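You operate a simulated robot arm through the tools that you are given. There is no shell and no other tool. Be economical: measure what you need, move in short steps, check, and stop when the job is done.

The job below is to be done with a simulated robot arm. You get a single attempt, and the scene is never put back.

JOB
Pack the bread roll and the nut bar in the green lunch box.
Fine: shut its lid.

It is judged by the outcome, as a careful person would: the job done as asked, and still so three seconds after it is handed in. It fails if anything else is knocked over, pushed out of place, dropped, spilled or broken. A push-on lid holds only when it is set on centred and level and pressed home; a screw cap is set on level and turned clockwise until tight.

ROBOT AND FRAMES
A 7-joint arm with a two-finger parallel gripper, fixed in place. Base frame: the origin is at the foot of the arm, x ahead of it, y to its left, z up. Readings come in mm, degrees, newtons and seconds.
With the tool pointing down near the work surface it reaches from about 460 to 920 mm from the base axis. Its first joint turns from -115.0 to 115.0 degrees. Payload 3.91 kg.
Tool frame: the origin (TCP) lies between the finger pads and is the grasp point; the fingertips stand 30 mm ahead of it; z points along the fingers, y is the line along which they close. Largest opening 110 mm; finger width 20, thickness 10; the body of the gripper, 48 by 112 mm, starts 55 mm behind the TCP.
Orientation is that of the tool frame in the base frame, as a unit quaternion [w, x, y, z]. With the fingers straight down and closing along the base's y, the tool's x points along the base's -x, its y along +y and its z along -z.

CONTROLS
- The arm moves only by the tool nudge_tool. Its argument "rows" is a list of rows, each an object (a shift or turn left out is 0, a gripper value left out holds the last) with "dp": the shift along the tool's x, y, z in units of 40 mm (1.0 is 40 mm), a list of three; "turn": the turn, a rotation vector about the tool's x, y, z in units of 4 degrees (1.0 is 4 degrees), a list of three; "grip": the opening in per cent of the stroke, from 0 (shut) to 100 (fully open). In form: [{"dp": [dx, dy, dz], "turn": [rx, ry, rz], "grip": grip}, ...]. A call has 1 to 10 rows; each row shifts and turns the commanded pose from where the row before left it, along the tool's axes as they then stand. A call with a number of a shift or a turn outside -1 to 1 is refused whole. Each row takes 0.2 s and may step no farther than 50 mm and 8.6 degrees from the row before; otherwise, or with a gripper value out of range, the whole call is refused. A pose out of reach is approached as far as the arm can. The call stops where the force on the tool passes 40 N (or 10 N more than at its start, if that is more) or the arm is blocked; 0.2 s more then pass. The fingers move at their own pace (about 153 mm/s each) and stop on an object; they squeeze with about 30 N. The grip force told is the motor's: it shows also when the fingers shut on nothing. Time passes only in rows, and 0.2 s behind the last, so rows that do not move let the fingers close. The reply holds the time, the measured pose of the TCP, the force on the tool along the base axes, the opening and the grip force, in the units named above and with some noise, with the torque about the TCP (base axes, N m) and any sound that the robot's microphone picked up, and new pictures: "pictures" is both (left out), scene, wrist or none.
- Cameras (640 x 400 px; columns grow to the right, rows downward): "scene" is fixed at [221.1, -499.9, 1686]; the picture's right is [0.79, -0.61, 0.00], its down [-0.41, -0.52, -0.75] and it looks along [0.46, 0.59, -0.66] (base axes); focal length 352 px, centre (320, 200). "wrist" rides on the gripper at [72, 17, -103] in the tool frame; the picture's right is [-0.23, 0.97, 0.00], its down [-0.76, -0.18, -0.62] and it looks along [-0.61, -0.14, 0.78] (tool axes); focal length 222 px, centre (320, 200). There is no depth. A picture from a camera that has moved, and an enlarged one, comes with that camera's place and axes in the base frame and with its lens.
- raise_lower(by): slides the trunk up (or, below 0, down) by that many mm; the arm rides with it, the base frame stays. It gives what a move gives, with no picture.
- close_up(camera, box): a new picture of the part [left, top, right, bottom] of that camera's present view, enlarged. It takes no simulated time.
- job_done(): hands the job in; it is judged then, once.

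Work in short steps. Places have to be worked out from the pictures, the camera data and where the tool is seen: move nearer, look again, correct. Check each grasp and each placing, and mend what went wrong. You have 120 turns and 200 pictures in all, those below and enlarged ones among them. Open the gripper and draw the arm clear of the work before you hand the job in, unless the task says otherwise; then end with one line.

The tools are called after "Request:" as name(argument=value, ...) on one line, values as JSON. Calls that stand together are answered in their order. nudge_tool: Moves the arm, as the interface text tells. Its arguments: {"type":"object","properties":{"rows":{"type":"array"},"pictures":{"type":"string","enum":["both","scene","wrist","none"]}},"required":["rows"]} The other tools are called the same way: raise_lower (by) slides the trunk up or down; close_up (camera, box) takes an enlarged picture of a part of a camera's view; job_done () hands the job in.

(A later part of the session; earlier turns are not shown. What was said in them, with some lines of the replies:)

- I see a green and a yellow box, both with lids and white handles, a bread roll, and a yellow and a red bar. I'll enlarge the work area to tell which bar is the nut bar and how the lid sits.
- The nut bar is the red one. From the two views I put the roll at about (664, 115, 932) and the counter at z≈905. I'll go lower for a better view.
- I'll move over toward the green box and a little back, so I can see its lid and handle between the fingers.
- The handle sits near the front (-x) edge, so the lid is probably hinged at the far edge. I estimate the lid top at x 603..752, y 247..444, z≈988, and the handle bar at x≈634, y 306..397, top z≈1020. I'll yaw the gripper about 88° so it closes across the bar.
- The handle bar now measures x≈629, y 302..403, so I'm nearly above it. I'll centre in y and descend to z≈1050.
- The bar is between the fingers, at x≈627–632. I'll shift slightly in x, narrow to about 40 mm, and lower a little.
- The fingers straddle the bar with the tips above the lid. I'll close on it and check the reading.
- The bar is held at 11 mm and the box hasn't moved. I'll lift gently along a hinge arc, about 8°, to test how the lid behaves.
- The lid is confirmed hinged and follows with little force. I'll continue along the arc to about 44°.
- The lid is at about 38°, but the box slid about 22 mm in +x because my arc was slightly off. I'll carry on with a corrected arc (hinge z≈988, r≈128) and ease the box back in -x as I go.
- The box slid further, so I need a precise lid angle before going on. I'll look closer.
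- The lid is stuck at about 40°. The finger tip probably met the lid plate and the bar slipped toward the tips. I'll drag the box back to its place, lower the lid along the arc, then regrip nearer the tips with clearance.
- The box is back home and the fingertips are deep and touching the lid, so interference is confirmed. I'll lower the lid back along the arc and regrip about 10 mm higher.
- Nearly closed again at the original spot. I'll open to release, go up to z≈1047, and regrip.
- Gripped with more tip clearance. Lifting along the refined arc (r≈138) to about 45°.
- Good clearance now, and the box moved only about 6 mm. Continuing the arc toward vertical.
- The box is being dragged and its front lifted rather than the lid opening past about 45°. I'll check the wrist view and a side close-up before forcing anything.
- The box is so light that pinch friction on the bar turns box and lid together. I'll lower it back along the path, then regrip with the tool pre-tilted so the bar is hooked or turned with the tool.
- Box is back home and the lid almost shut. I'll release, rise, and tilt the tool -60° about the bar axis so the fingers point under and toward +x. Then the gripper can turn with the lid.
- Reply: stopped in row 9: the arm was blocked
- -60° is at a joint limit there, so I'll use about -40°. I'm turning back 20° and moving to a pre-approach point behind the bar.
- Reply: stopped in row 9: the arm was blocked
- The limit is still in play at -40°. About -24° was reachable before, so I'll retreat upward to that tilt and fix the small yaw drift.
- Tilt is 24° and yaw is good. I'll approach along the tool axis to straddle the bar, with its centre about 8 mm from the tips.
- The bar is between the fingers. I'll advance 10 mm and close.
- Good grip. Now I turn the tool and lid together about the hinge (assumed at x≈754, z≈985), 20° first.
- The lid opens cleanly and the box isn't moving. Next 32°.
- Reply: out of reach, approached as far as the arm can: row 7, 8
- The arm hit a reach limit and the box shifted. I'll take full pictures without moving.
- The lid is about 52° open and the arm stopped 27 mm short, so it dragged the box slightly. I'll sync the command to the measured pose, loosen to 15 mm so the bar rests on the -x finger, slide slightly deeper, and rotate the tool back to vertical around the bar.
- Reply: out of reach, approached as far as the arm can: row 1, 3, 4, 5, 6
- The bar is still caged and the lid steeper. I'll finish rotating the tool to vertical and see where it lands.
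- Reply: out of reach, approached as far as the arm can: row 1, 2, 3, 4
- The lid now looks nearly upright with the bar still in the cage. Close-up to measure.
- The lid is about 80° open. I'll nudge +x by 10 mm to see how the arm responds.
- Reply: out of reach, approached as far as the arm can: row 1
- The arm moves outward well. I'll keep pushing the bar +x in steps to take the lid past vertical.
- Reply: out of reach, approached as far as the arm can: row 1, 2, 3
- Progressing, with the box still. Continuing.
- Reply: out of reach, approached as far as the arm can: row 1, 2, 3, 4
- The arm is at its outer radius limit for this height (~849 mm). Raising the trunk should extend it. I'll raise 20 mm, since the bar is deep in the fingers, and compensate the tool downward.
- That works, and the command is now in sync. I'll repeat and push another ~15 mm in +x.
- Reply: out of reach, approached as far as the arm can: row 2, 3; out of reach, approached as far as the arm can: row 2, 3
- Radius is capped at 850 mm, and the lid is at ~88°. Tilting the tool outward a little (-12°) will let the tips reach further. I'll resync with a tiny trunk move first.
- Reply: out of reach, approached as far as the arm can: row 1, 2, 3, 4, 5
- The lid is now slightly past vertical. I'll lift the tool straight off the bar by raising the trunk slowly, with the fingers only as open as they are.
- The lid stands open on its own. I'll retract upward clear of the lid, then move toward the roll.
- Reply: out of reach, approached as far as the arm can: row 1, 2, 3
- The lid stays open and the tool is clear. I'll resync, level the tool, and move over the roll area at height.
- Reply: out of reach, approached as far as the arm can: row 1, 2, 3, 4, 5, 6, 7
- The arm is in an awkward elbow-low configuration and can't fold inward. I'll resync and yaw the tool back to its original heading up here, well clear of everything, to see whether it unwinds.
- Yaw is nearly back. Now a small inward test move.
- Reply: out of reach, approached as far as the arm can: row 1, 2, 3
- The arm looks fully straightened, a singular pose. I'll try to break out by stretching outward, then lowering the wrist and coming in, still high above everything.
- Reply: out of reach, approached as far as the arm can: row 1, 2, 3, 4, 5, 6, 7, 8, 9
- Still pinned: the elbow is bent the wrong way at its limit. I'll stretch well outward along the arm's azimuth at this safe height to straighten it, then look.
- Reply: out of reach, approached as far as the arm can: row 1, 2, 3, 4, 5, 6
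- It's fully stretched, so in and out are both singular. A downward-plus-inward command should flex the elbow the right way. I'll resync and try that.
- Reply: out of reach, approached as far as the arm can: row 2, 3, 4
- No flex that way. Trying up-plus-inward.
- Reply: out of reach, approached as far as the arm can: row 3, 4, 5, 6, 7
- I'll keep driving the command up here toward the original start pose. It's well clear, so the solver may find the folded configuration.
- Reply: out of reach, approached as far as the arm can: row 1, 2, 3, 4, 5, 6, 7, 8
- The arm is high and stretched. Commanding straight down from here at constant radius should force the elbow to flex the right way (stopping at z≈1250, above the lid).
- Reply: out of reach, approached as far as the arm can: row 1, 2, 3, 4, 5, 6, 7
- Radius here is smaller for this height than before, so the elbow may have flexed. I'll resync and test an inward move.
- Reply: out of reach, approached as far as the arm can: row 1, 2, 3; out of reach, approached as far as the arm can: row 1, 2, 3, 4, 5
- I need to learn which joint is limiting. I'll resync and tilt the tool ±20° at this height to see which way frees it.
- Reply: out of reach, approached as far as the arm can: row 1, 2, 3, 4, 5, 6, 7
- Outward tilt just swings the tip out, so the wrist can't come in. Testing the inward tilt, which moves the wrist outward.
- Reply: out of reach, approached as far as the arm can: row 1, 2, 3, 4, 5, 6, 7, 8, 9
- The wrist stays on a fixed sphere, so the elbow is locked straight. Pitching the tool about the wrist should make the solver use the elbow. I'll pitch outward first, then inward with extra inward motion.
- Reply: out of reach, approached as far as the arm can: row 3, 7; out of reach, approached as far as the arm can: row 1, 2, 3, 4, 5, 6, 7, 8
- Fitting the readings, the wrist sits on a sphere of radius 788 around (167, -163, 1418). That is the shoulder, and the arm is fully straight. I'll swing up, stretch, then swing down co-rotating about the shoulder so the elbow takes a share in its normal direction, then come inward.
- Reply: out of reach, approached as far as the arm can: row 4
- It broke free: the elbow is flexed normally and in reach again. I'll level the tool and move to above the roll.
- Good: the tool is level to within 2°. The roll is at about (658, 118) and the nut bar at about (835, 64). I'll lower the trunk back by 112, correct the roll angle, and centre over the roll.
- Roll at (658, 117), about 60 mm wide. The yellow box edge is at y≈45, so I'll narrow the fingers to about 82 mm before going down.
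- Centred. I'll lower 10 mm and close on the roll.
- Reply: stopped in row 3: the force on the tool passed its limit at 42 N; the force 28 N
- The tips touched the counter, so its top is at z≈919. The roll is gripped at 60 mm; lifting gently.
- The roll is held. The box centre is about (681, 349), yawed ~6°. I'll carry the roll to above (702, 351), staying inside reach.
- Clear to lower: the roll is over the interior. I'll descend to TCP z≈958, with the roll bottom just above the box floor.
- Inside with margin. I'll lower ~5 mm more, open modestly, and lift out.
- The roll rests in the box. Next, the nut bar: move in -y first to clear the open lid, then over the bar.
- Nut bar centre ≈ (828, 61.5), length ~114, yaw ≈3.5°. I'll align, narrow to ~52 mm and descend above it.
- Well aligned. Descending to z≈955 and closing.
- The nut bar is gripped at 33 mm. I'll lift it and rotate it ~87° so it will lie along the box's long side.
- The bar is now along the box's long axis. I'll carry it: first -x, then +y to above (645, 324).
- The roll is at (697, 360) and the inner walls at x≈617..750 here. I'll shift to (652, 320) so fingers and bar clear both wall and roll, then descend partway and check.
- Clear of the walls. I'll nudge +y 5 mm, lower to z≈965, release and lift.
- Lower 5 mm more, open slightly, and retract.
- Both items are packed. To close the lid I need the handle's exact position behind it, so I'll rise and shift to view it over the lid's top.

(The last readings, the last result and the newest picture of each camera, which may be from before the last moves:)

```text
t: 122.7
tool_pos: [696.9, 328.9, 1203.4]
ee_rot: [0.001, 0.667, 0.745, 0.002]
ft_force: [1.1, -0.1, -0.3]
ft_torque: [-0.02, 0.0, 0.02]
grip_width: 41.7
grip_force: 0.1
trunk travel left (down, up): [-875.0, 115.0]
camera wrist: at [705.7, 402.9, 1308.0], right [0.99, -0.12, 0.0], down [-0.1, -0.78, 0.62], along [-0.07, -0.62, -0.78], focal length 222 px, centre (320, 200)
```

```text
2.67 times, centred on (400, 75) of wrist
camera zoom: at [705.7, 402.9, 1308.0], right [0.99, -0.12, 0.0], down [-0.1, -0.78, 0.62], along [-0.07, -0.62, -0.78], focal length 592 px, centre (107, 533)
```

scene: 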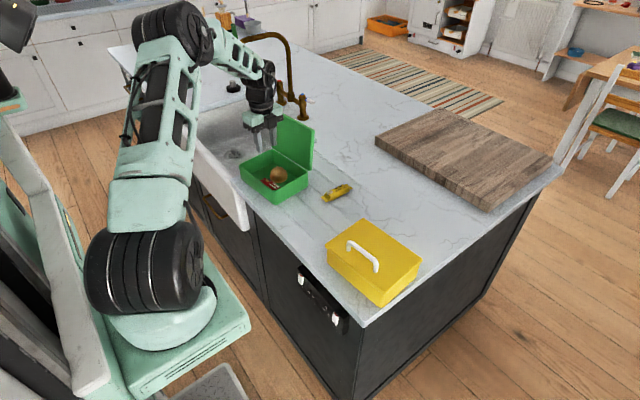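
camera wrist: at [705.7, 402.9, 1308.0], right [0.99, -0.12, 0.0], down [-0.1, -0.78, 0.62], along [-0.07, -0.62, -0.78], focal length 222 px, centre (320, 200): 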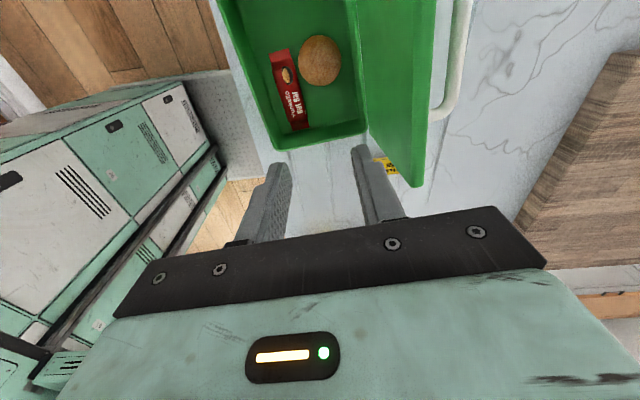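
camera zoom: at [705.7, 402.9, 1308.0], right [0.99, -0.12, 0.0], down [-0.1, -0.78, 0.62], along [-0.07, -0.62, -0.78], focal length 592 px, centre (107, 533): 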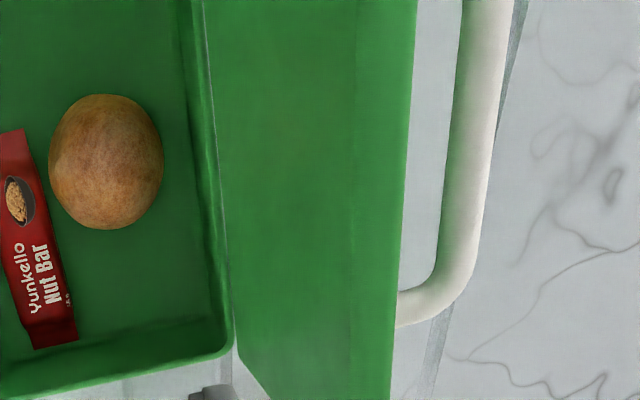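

The handle bar runs at x≈811, y≈330–420, z≈1105. I'll tilt 20° outward, narrow the fingers, and move to a pre-approach point above the bar.

Request:
nudge_tool(rows=[{"turn": [-1, 0, 0], "grip": 21}, {"turn": [-1, 0, 0]}, {"turn": [-1, 0, 0]}, {"turn": [-1, 0, 0]}, {"turn": [-1, 0, 0]}, {"dp": [0.1, 0.66, 0.43]}, {"dp": [0, 0.66, 0.43]}, {"dp": [0, 0.66, 0.43]}, {}])

Request:
close_up(camera="wrist", box=[220, 60, 420, 220])

Request:
close_up(camera="scene", box=[240, 90, 330, 190])

```text
t: 124.7
tool_pos: [791.5, 341.6, 1183.9]
ee_rot: [0.117, 0.657, 0.734, 0.13]
ft_force: [-0.2, -0.1, 0.5]
ft_torque: [0.02, -0.02, 0.0]
grip_width: 23.2
grip_force: 0.0
trunk travel left (down, up): [-875.0, 115.0]
camera wrist: at [763.6, 411.8, 1287.0], right [0.93, -0.13, 0.34], down [-0.3, -0.8, 0.52], along [0.2, -0.59, -0.78], focal length 222 px, centre (320, 200)
```

scene: 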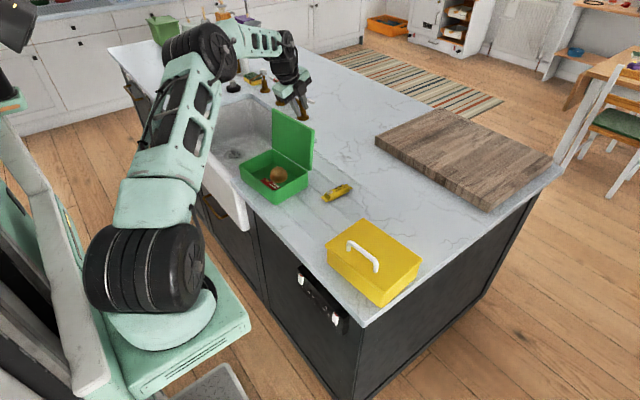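
wrist: 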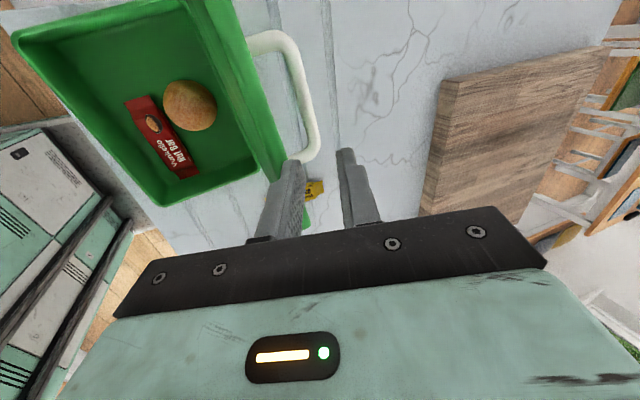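

```text
2.50 times, centred on (320, 140) of wrist
camera zoom: at [763.6, 411.8, 1287.0], right [0.93, -0.13, 0.34], down [-0.3, -0.8, 0.52], along [0.2, -0.59, -0.78], focal length 555 px, centre (320, 350)
```

zoom: 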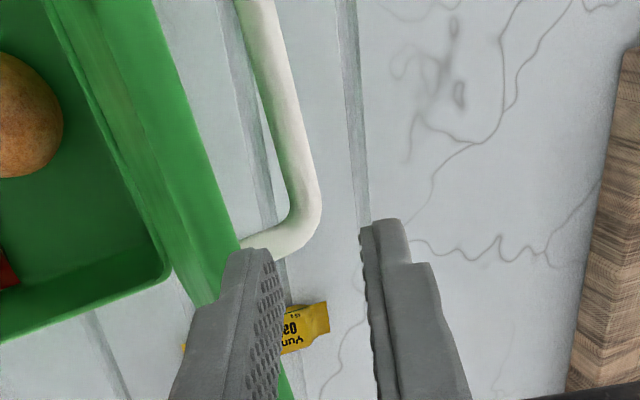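

```text
4.00 times, centred on (285, 140) of scene
camera zoom: at [221.1, -499.9, 1686.0], right [0.79, -0.61, 0.0], down [-0.41, -0.52, -0.75], along [0.46, 0.59, -0.66], focal length 1408 px, centre (460, 440)
```

zoom: 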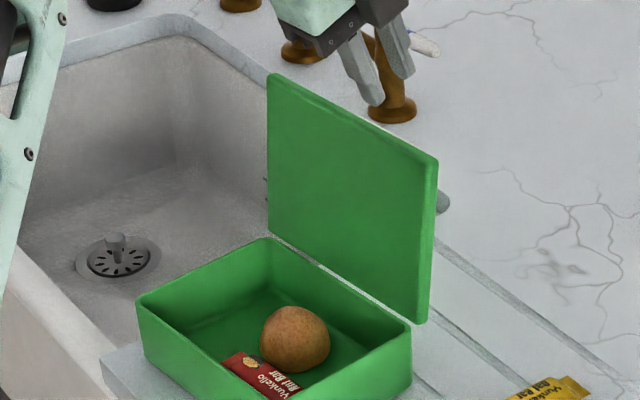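

The bar's straight part spans y≈345–405, so I'll shift to y≈365, tilt 4° more, and approach along the tool axis part way.

Request:
nudge_tool(rows=[{"dp": [0.53, -0.16, 0], "turn": [-1, 0, 0]}, {"dp": [0, 0, 0.5]}, {"dp": [0, 0, 0.4]}, {}], pictures="none")

Request:
close_up(camera="wrist", box=[220, 60, 420, 220])

Request:
close_up(camera="scene", box=[240, 90, 330, 190])

```text
t: 125.6
tool_pos: [803.5, 361.9, 1163.1]
ee_rot: [0.145, 0.652, 0.725, 0.169]
ft_force: [2.9, -3.8, 17.7]
ft_torque: [-0.17, -0.03, 0.01]
grip_width: 18.5
grip_force: 0.2
trunk travel left (down, up): [-875.0, 115.0]
stopped in row 4: the force on the tool passed its limit at 43 N (the readings are from after the stop); the commanded pose is now the measured one
```

```text
2.50 times, centred on (320, 140) of wrist
camera zoom: at [764.4, 431.0, 1264.3], right [0.9, -0.13, 0.42], down [-0.34, -0.81, 0.48], along [0.28, -0.57, -0.77], focal length 555 px, centre (320, 350)
```

zoom: 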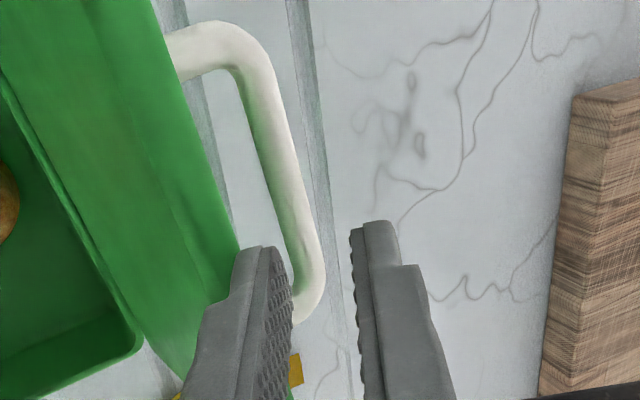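

```text
4.00 times, centred on (285, 140) of scene
camera zoom: at [221.1, -499.9, 1686.0], right [0.79, -0.61, 0.0], down [-0.41, -0.52, -0.75], along [0.46, 0.59, -0.66], focal length 1408 px, centre (460, 440)
```

zoom: 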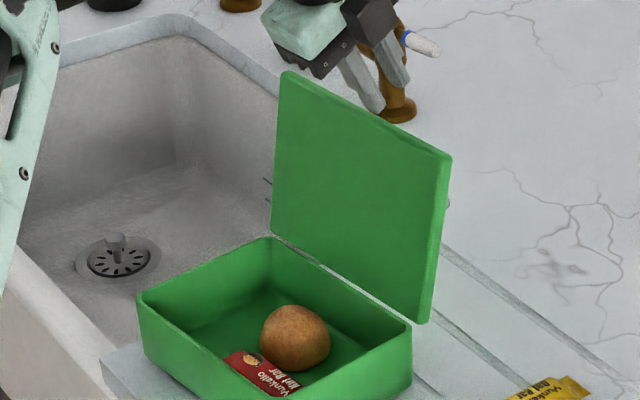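

The -x fingertip landed on the lid's top edge. I'll back off, open to 40 mm, straddle the lid's top edge instead, and use the rear finger to bring the lid toward vertical.

Request:
nudge_tool(rows=[{"dp": [0, 0, -0.5]}, {"dp": [0, -0.3, -0.1], "grip": 38}, {"dp": [0, -0.3, 0]}, {}], pictures="none")

Request:
close_up(camera="wrist", box=[220, 60, 420, 220])

Request:
close_up(camera="scene", box=[240, 90, 330, 190])

```text
t: 126.6
tool_pos: [769.4, 359.2, 1169.5]
ee_rot: [0.144, 0.652, 0.726, 0.165]
ft_force: [0.2, 0.4, -0.1]
ft_torque: [-0.02, 0.01, 0.0]
grip_width: 41.9
grip_force: 0.1
trunk travel left (down, up): [-875.0, 115.0]
```

```text
2.50 times, centred on (320, 140) of wrist
camera zoom: at [731.8, 428.5, 1270.9], right [0.9, -0.13, 0.41], down [-0.34, -0.81, 0.48], along [0.27, -0.58, -0.77], focal length 555 px, centre (320, 350)
```

zoom: 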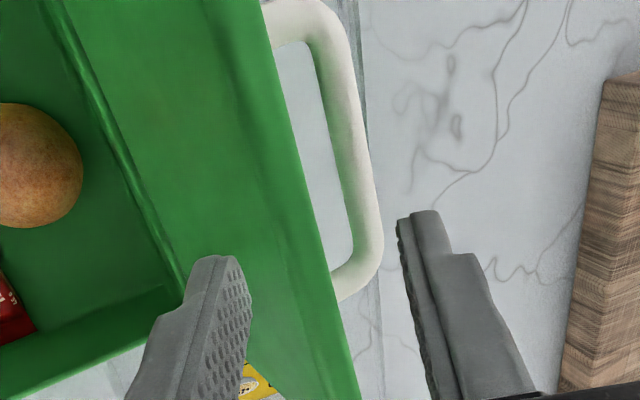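

```text
4.00 times, centred on (285, 140) of scene
camera zoom: at [221.1, -499.9, 1686.0], right [0.79, -0.61, 0.0], down [-0.41, -0.52, -0.75], along [0.46, 0.59, -0.66], focal length 1408 px, centre (460, 440)
```

zoom: 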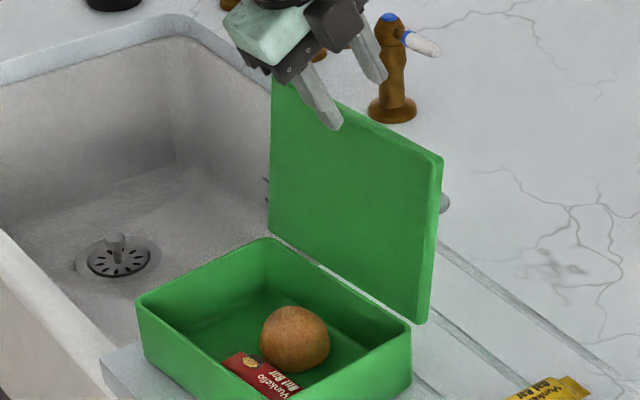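

The fingers straddle the lid's top edge nicely. I'll advance 28 mm and pull in -x so the rear finger tips the lid toward vertical.

Request:
nudge_tool(rows=[{"dp": [0, 0, 0.4]}, {"dp": [0, 0, 0.3]}, {"dp": [0.03, -0.29, -0.13]}, {"dp": [0.03, -0.29, -0.13]}, {"dp": [0.03, -0.25, -0.11]}, {}], pictures="none")

Request:
close_up(camera="wrist", box=[220, 60, 420, 220])

Request:
close_up(camera="scene", box=[240, 90, 330, 190])

```text
t: 128.0
tool_pos: [744.9, 359.0, 1143.6]
ee_rot: [0.144, 0.651, 0.726, 0.165]
ft_force: [-0.4, 0.9, 0.0]
ft_torque: [-0.01, -0.02, 0.01]
grip_width: 41.6
grip_force: 0.1
trunk travel left (down, up): [-875.0, 115.0]
```

```text
2.50 times, centred on (320, 140) of wrist
camera zoom: at [707.4, 427.3, 1244.7], right [0.9, -0.13, 0.41], down [-0.34, -0.81, 0.48], along [0.27, -0.58, -0.77], focal length 555 px, centre (320, 350)
```

zoom: 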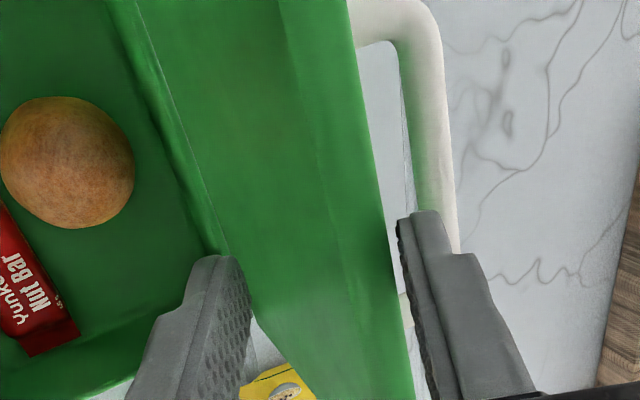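

```text
4.00 times, centred on (285, 140) of scene
camera zoom: at [221.1, -499.9, 1686.0], right [0.79, -0.61, 0.0], down [-0.41, -0.52, -0.75], along [0.46, 0.59, -0.66], focal length 1408 px, centre (460, 440)
```

zoom: 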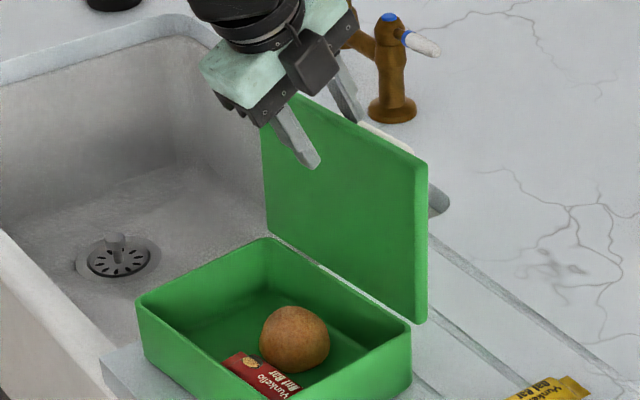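

The lid is at about 92°. A wider cage around lid edge and handle will let me control the whole closing: the rear finger pushes the bar past vertical, and the front finger then lets the lid down. I'll retract, open to ~80 mm, and re-enter.

Request:
nudge_tool(rows=[{"dp": [0, 0, -0.9]}, {"grip": 73}, {"dp": [0, 0.52, 0]}, {"dp": [0, 0, 0.5]}, {}], pictures="none")

Request:
close_up(camera="wrist", box=[200, 40, 440, 220])

Request:
close_up(camera="scene", box=[240, 90, 330, 190])

```text
t: 129.2
tool_pos: [758.2, 362.4, 1166.6]
ee_rot: [0.144, 0.652, 0.726, 0.165]
ft_force: [-0.5, 0.8, -0.7]
ft_torque: [-0.02, 0.01, 0.0]
grip_width: 80.5
grip_force: 0.1
trunk travel left (down, up): [-875.0, 115.0]
```

```text
2.22 times, centred on (320, 130) of wrist
camera zoom: at [720.3, 429.8, 1267.8], right [0.9, -0.13, 0.41], down [-0.34, -0.81, 0.48], along [0.27, -0.58, -0.77], focal length 494 px, centre (320, 356)
```

zoom: 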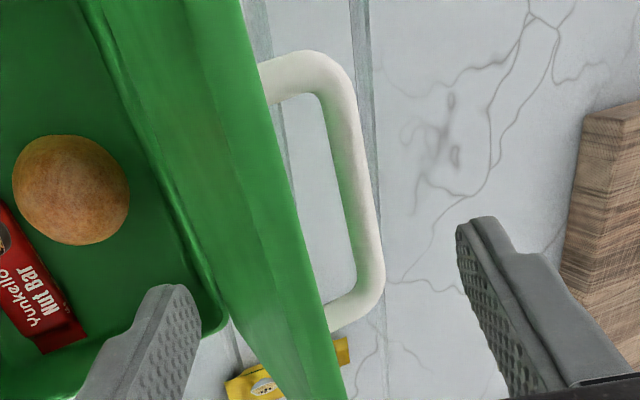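

```text
4.00 times, centred on (285, 140) of scene
camera zoom: at [221.1, -499.9, 1686.0], right [0.79, -0.61, 0.0], down [-0.41, -0.52, -0.75], along [0.46, 0.59, -0.66], focal length 1408 px, centre (460, 440)
```

zoom: 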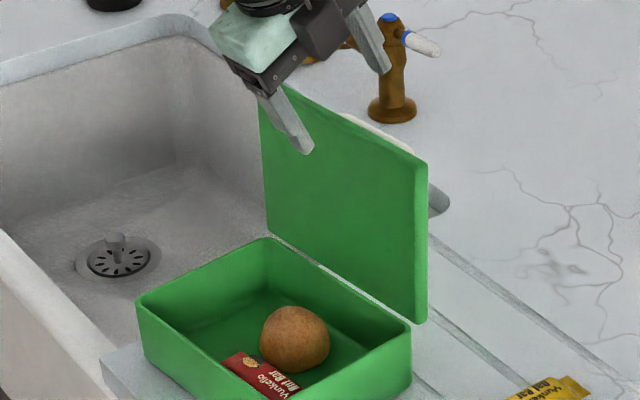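

The lid holds at ~92°. I'll open wider (104 mm) and go straight down ~65 mm, so the rear finger is behind the handle bar and the front one clear of the lid.

Request:
nudge_tool(rows=[{"grip": 95}, {"dp": [0, -0.31, 0.75]}, {"dp": [0, -0.31, 0.75]}, {}], pictures="none")

Request:
close_up(camera="wrist", box=[180, 30, 460, 220])

Request:
close_up(camera="scene", box=[240, 90, 330, 190])

```text
t: 130.2
tool_pos: [760.6, 363.1, 1100.5]
ee_rot: [0.144, 0.652, 0.726, 0.165]
ft_force: [-0.4, 0.0, -0.5]
ft_torque: [-0.01, 0.01, 0.0]
grip_width: 104.6
grip_force: 0.1
trunk travel left (down, up): [-875.0, 115.0]
```

```text
2.11 times, centred on (320, 125) of wrist
camera zoom: at [723.9, 431.8, 1202.1], right [0.9, -0.13, 0.42], down [-0.34, -0.81, 0.48], along [0.27, -0.58, -0.77], focal length 468 px, centre (320, 358)
```

zoom: 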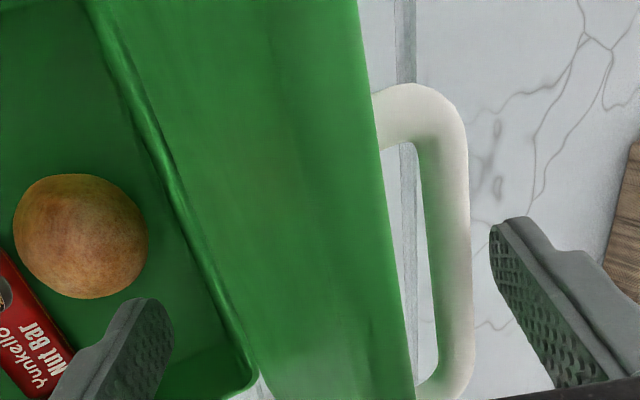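

```text
4.00 times, centred on (285, 140) of scene
camera zoom: at [221.1, -499.9, 1686.0], right [0.79, -0.61, 0.0], down [-0.41, -0.52, -0.75], along [0.46, 0.59, -0.66], focal length 1408 px, centre (460, 440)
```

zoom: 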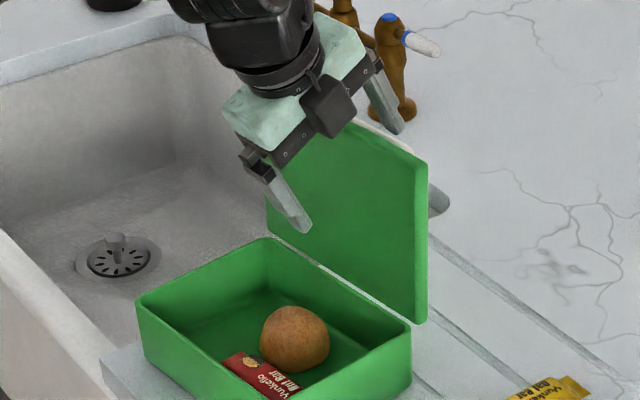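

Good cage. I'll narrow it to ~62 mm to cut slack (the rear finger starts pushing the bar), then move -x 20 mm.

Request:
nudge_tool(rows=[{"grip": 75}, {"grip": 57}, {"dp": [0.03, -0.23, -0.1]}, {"dp": [0.03, -0.23, -0.1]}, {}], pictures="none")

Request:
close_up(camera="wrist", box=[180, 30, 460, 220])

Request:
close_up(camera="scene", box=[240, 90, 330, 190])

```text
t: 131.4
tool_pos: [739.6, 364.3, 1101.2]
ee_rot: [0.144, 0.651, 0.726, 0.166]
ft_force: [0.0, -0.3, 0.4]
ft_torque: [0.01, -0.02, 0.0]
grip_width: 63.1
grip_force: 0.0
trunk travel left (down, up): [-875.0, 115.0]
```

```text
2.11 times, centred on (320, 125) of wrist
camera zoom: at [703.1, 431.8, 1201.7], right [0.9, -0.13, 0.41], down [-0.34, -0.81, 0.48], along [0.27, -0.58, -0.77], focal length 468 px, centre (320, 358)
```

zoom: 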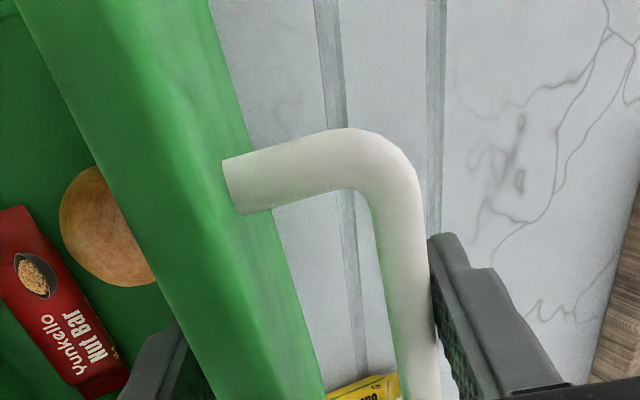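

```text
4.00 times, centred on (285, 140) of scene
camera zoom: at [221.1, -499.9, 1686.0], right [0.79, -0.61, 0.0], down [-0.41, -0.52, -0.75], along [0.46, 0.59, -0.66], focal length 1408 px, centre (460, 440)
```

zoom: 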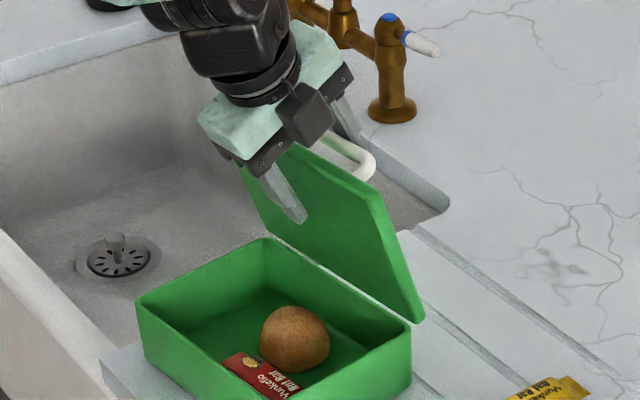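

The lid now leans on the front finger at about 72°, bar caged. I'll let it down along the arc to ~45°.

Request:
nudge_tool(rows=[{"dp": [0, -0.13, -0.36]}, {"dp": [0, -0.31, -0.01]}, {"dp": [0, -0.31, -0.01]}, {"dp": [0, -0.31, -0.01]}, {}], pictures="none")

Request:
close_up(camera="scene", box=[240, 100, 330, 200])

```text
t: 132.6
tool_pos: [695.5, 356.6, 1097.1]
ee_rot: [0.143, 0.652, 0.726, 0.165]
ft_force: [0.0, -0.5, 0.8]
ft_torque: [0.0, 0.03, 0.02]
grip_width: 62.4
grip_force: 0.0
trunk travel left (down, up): [-875.0, 115.0]
```

```text
4.00 times, centred on (285, 150) of scene
camera zoom: at [221.1, -499.9, 1686.0], right [0.79, -0.61, 0.0], down [-0.41, -0.52, -0.75], along [0.46, 0.59, -0.66], focal length 1408 px, centre (460, 400)
```

zoom: 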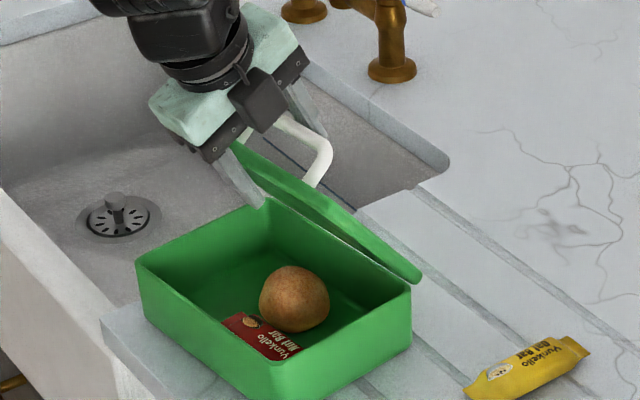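

Working well. Continue lowering to ~20°.

Request:
nudge_tool(rows=[{"dp": [0, -0.42, 0.11]}, {"dp": [0, -0.42, 0.12]}, {"dp": [0, -0.36, 0.24]}, {"dp": [0, -0.35, 0.24]}, {}], pictures="none")

Request:
close_up(camera="scene", box=[235, 110, 325, 210])

```text
t: 133.8
tool_pos: [653.1, 352.7, 1044.6]
ee_rot: [0.144, 0.652, 0.726, 0.165]
ft_force: [-0.5, -0.9, 0.4]
ft_torque: [0.04, -0.01, 0.04]
grip_width: 63.2
grip_force: 0.4
trunk travel left (down, up): [-875.0, 115.0]
```

```text
4.00 times, centred on (280, 160) of scene
camera zoom: at [221.1, -499.9, 1686.0], right [0.79, -0.61, 0.0], down [-0.41, -0.52, -0.75], along [0.46, 0.59, -0.66], focal length 1408 px, centre (480, 360)
```

zoom: 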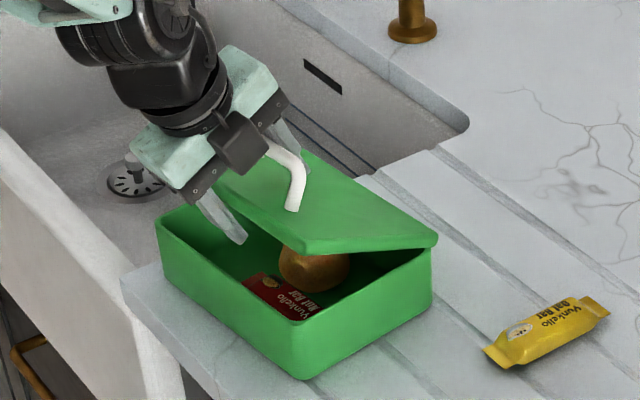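

Lid is at ~20°. Opening the fingers moves the front finger forward, out from under the lid, and the rear one away from the bar. Then I'll back away in -x and up.

Request:
nudge_tool(rows=[{"grip": 75}, {"grip": 95}, {"dp": [0, -0.2, -0.2]}, {"dp": [0, -0.2, -0.25]}, {}], pictures="wrist")

Request:
close_up(camera="scene", box=[235, 110, 325, 210])

```text
t: 135.0
tool_pos: [629.8, 350.3, 1055.8]
ee_rot: [0.144, 0.651, 0.726, 0.165]
ft_force: [1.0, -0.2, 0.0]
ft_torque: [0.02, -0.01, 0.03]
grip_width: 104.5
grip_force: 0.1
trunk travel left (down, up): [-875.0, 115.0]
camera wrist: at [593.0, 418.4, 1157.2], right [0.9, -0.13, 0.42], down [-0.34, -0.81, 0.48], along [0.27, -0.58, -0.77], focal length 222 px, centre (320, 200)
```

wrist: 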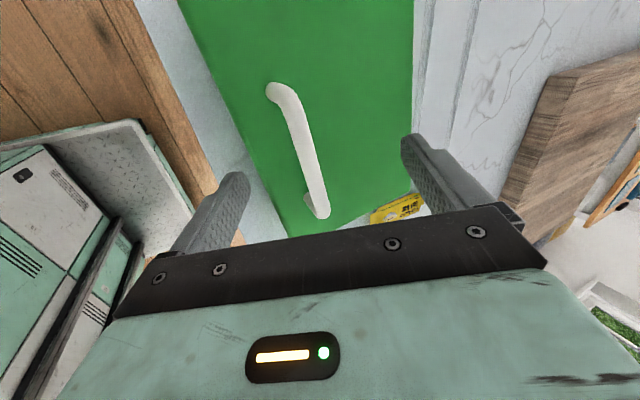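

```text
4.00 times, centred on (280, 160) of scene
camera zoom: at [221.1, -499.9, 1686.0], right [0.79, -0.61, 0.0], down [-0.41, -0.52, -0.75], along [0.46, 0.59, -0.66], focal length 1408 px, centre (480, 360)
```

zoom: 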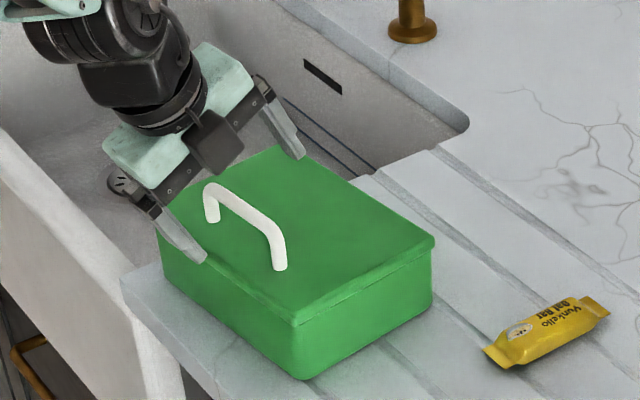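

The lid has shut. I'll retract upward and inspect for any gap.

Request:
nudge_tool(rows=[{"dp": [0, 0, -0.9]}, {"dp": [0, 0, -0.9]}, {"dp": [0, 0, -0.5]}, {}], pictures="none")

Request:
close_up(camera="scene", box=[235, 140, 315, 215])

Request:
close_up(camera="scene", box=[220, 130, 440, 310])

```text
t: 136.2
tool_pos: [614.8, 319.5, 1123.8]
ee_rot: [0.159, 0.669, 0.711, 0.15]
ft_force: [0.0, 1.0, 0.2]
ft_torque: [0.0, 0.04, 0.03]
grip_width: 104.8
grip_force: 0.1
trunk travel left (down, up): [-875.0, 115.0]
stopped in row 4: the arm was blocked; the commanded pose is now the measured one
```

```text
5.33 times, centred on (275, 178) of scene
camera zoom: at [221.1, -499.9, 1686.0], right [0.79, -0.61, 0.0], down [-0.41, -0.52, -0.75], along [0.46, 0.59, -0.66], focal length 1878 px, centre (560, 320)
```

zoom: 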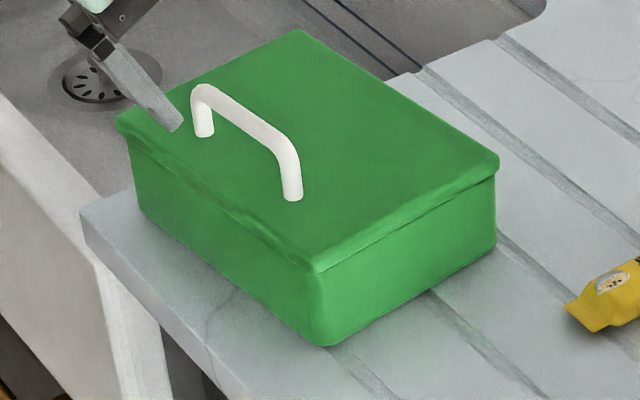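

```text
2.22 times, centred on (330, 220) of scene
camera zoom: at [221.1, -499.9, 1686.0], right [0.79, -0.61, 0.0], down [-0.41, -0.52, -0.75], along [0.46, 0.59, -0.66], focal length 782 px, centre (298, 156)
```

zoom: 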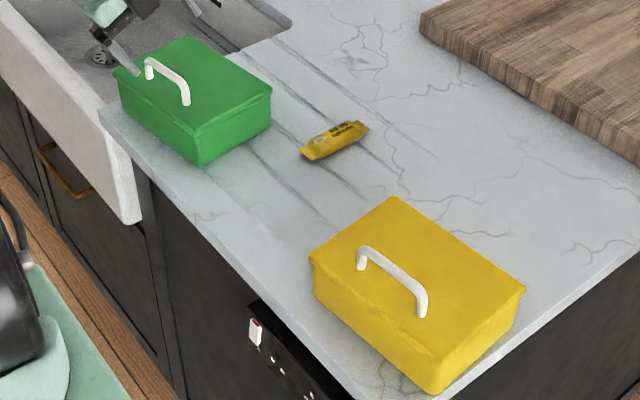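

The lid sits fully shut as it did at the start, and the oat bar and yellow box are untouched. I'll level the tool and draw the arm well clear.

Request:
nudge_tool(rows=[{"dp": [0, 0, -0.3], "turn": [1, 0, 0]}, {"dp": [0, 0, -0.5], "turn": [1, 0, 0]}, {"dp": [0, 0, -0.6], "turn": [1, 0, 0]}, {"dp": [0, 0, -0.6], "turn": [1, 0, 0]}, {"dp": [0, 0, -0.6], "turn": [1, 0, 0]}, {"dp": [0, -0.8, -0.6], "turn": [1, 0, 0]}, {"dp": [0, -0.9, 0]}, {}])

```text
t: 138.0
tool_pos: [515.9, 315.9, 1244.5]
ee_rot: [0.015, 0.685, 0.728, 0.0]
ft_force: [-0.6, 0.0, 0.7]
ft_torque: [0.01, 0.01, 0.0]
grip_width: 104.6
grip_force: 0.1
trunk travel left (down, up): [-875.0, 115.0]
camera wrist: at [525.5, 391.8, 1347.5], right [0.99, -0.17, 0.02], down [-0.15, -0.76, 0.64], along [-0.09, -0.63, -0.77], focal length 222 px, centre (320, 200)
```

scene: 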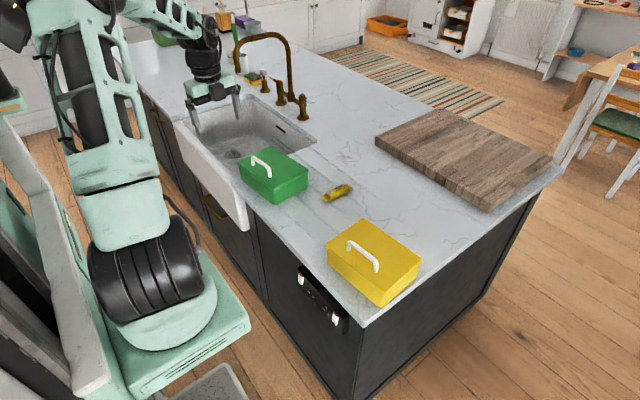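
wrist: 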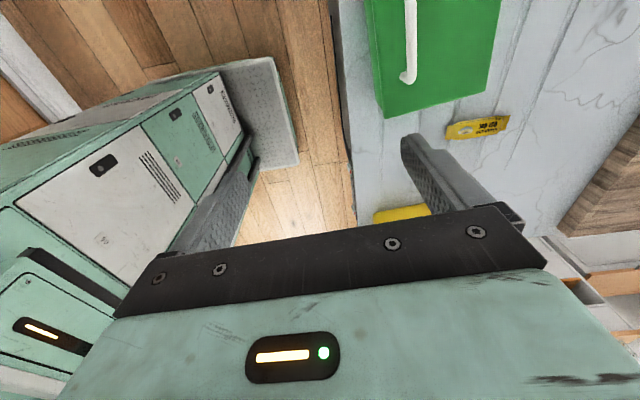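

The arm is clear with the gripper open, the roll and nut bar are in the green box, and its lid is shut. Handing in.

Request:
job_done()

```text
The job is handed in.
```

The bread roll and the nut bar are in the green lunch box with its lid shut; the box ended up slightly shifted and turned on the counter, and the oat bar and yellow box were left untouched.
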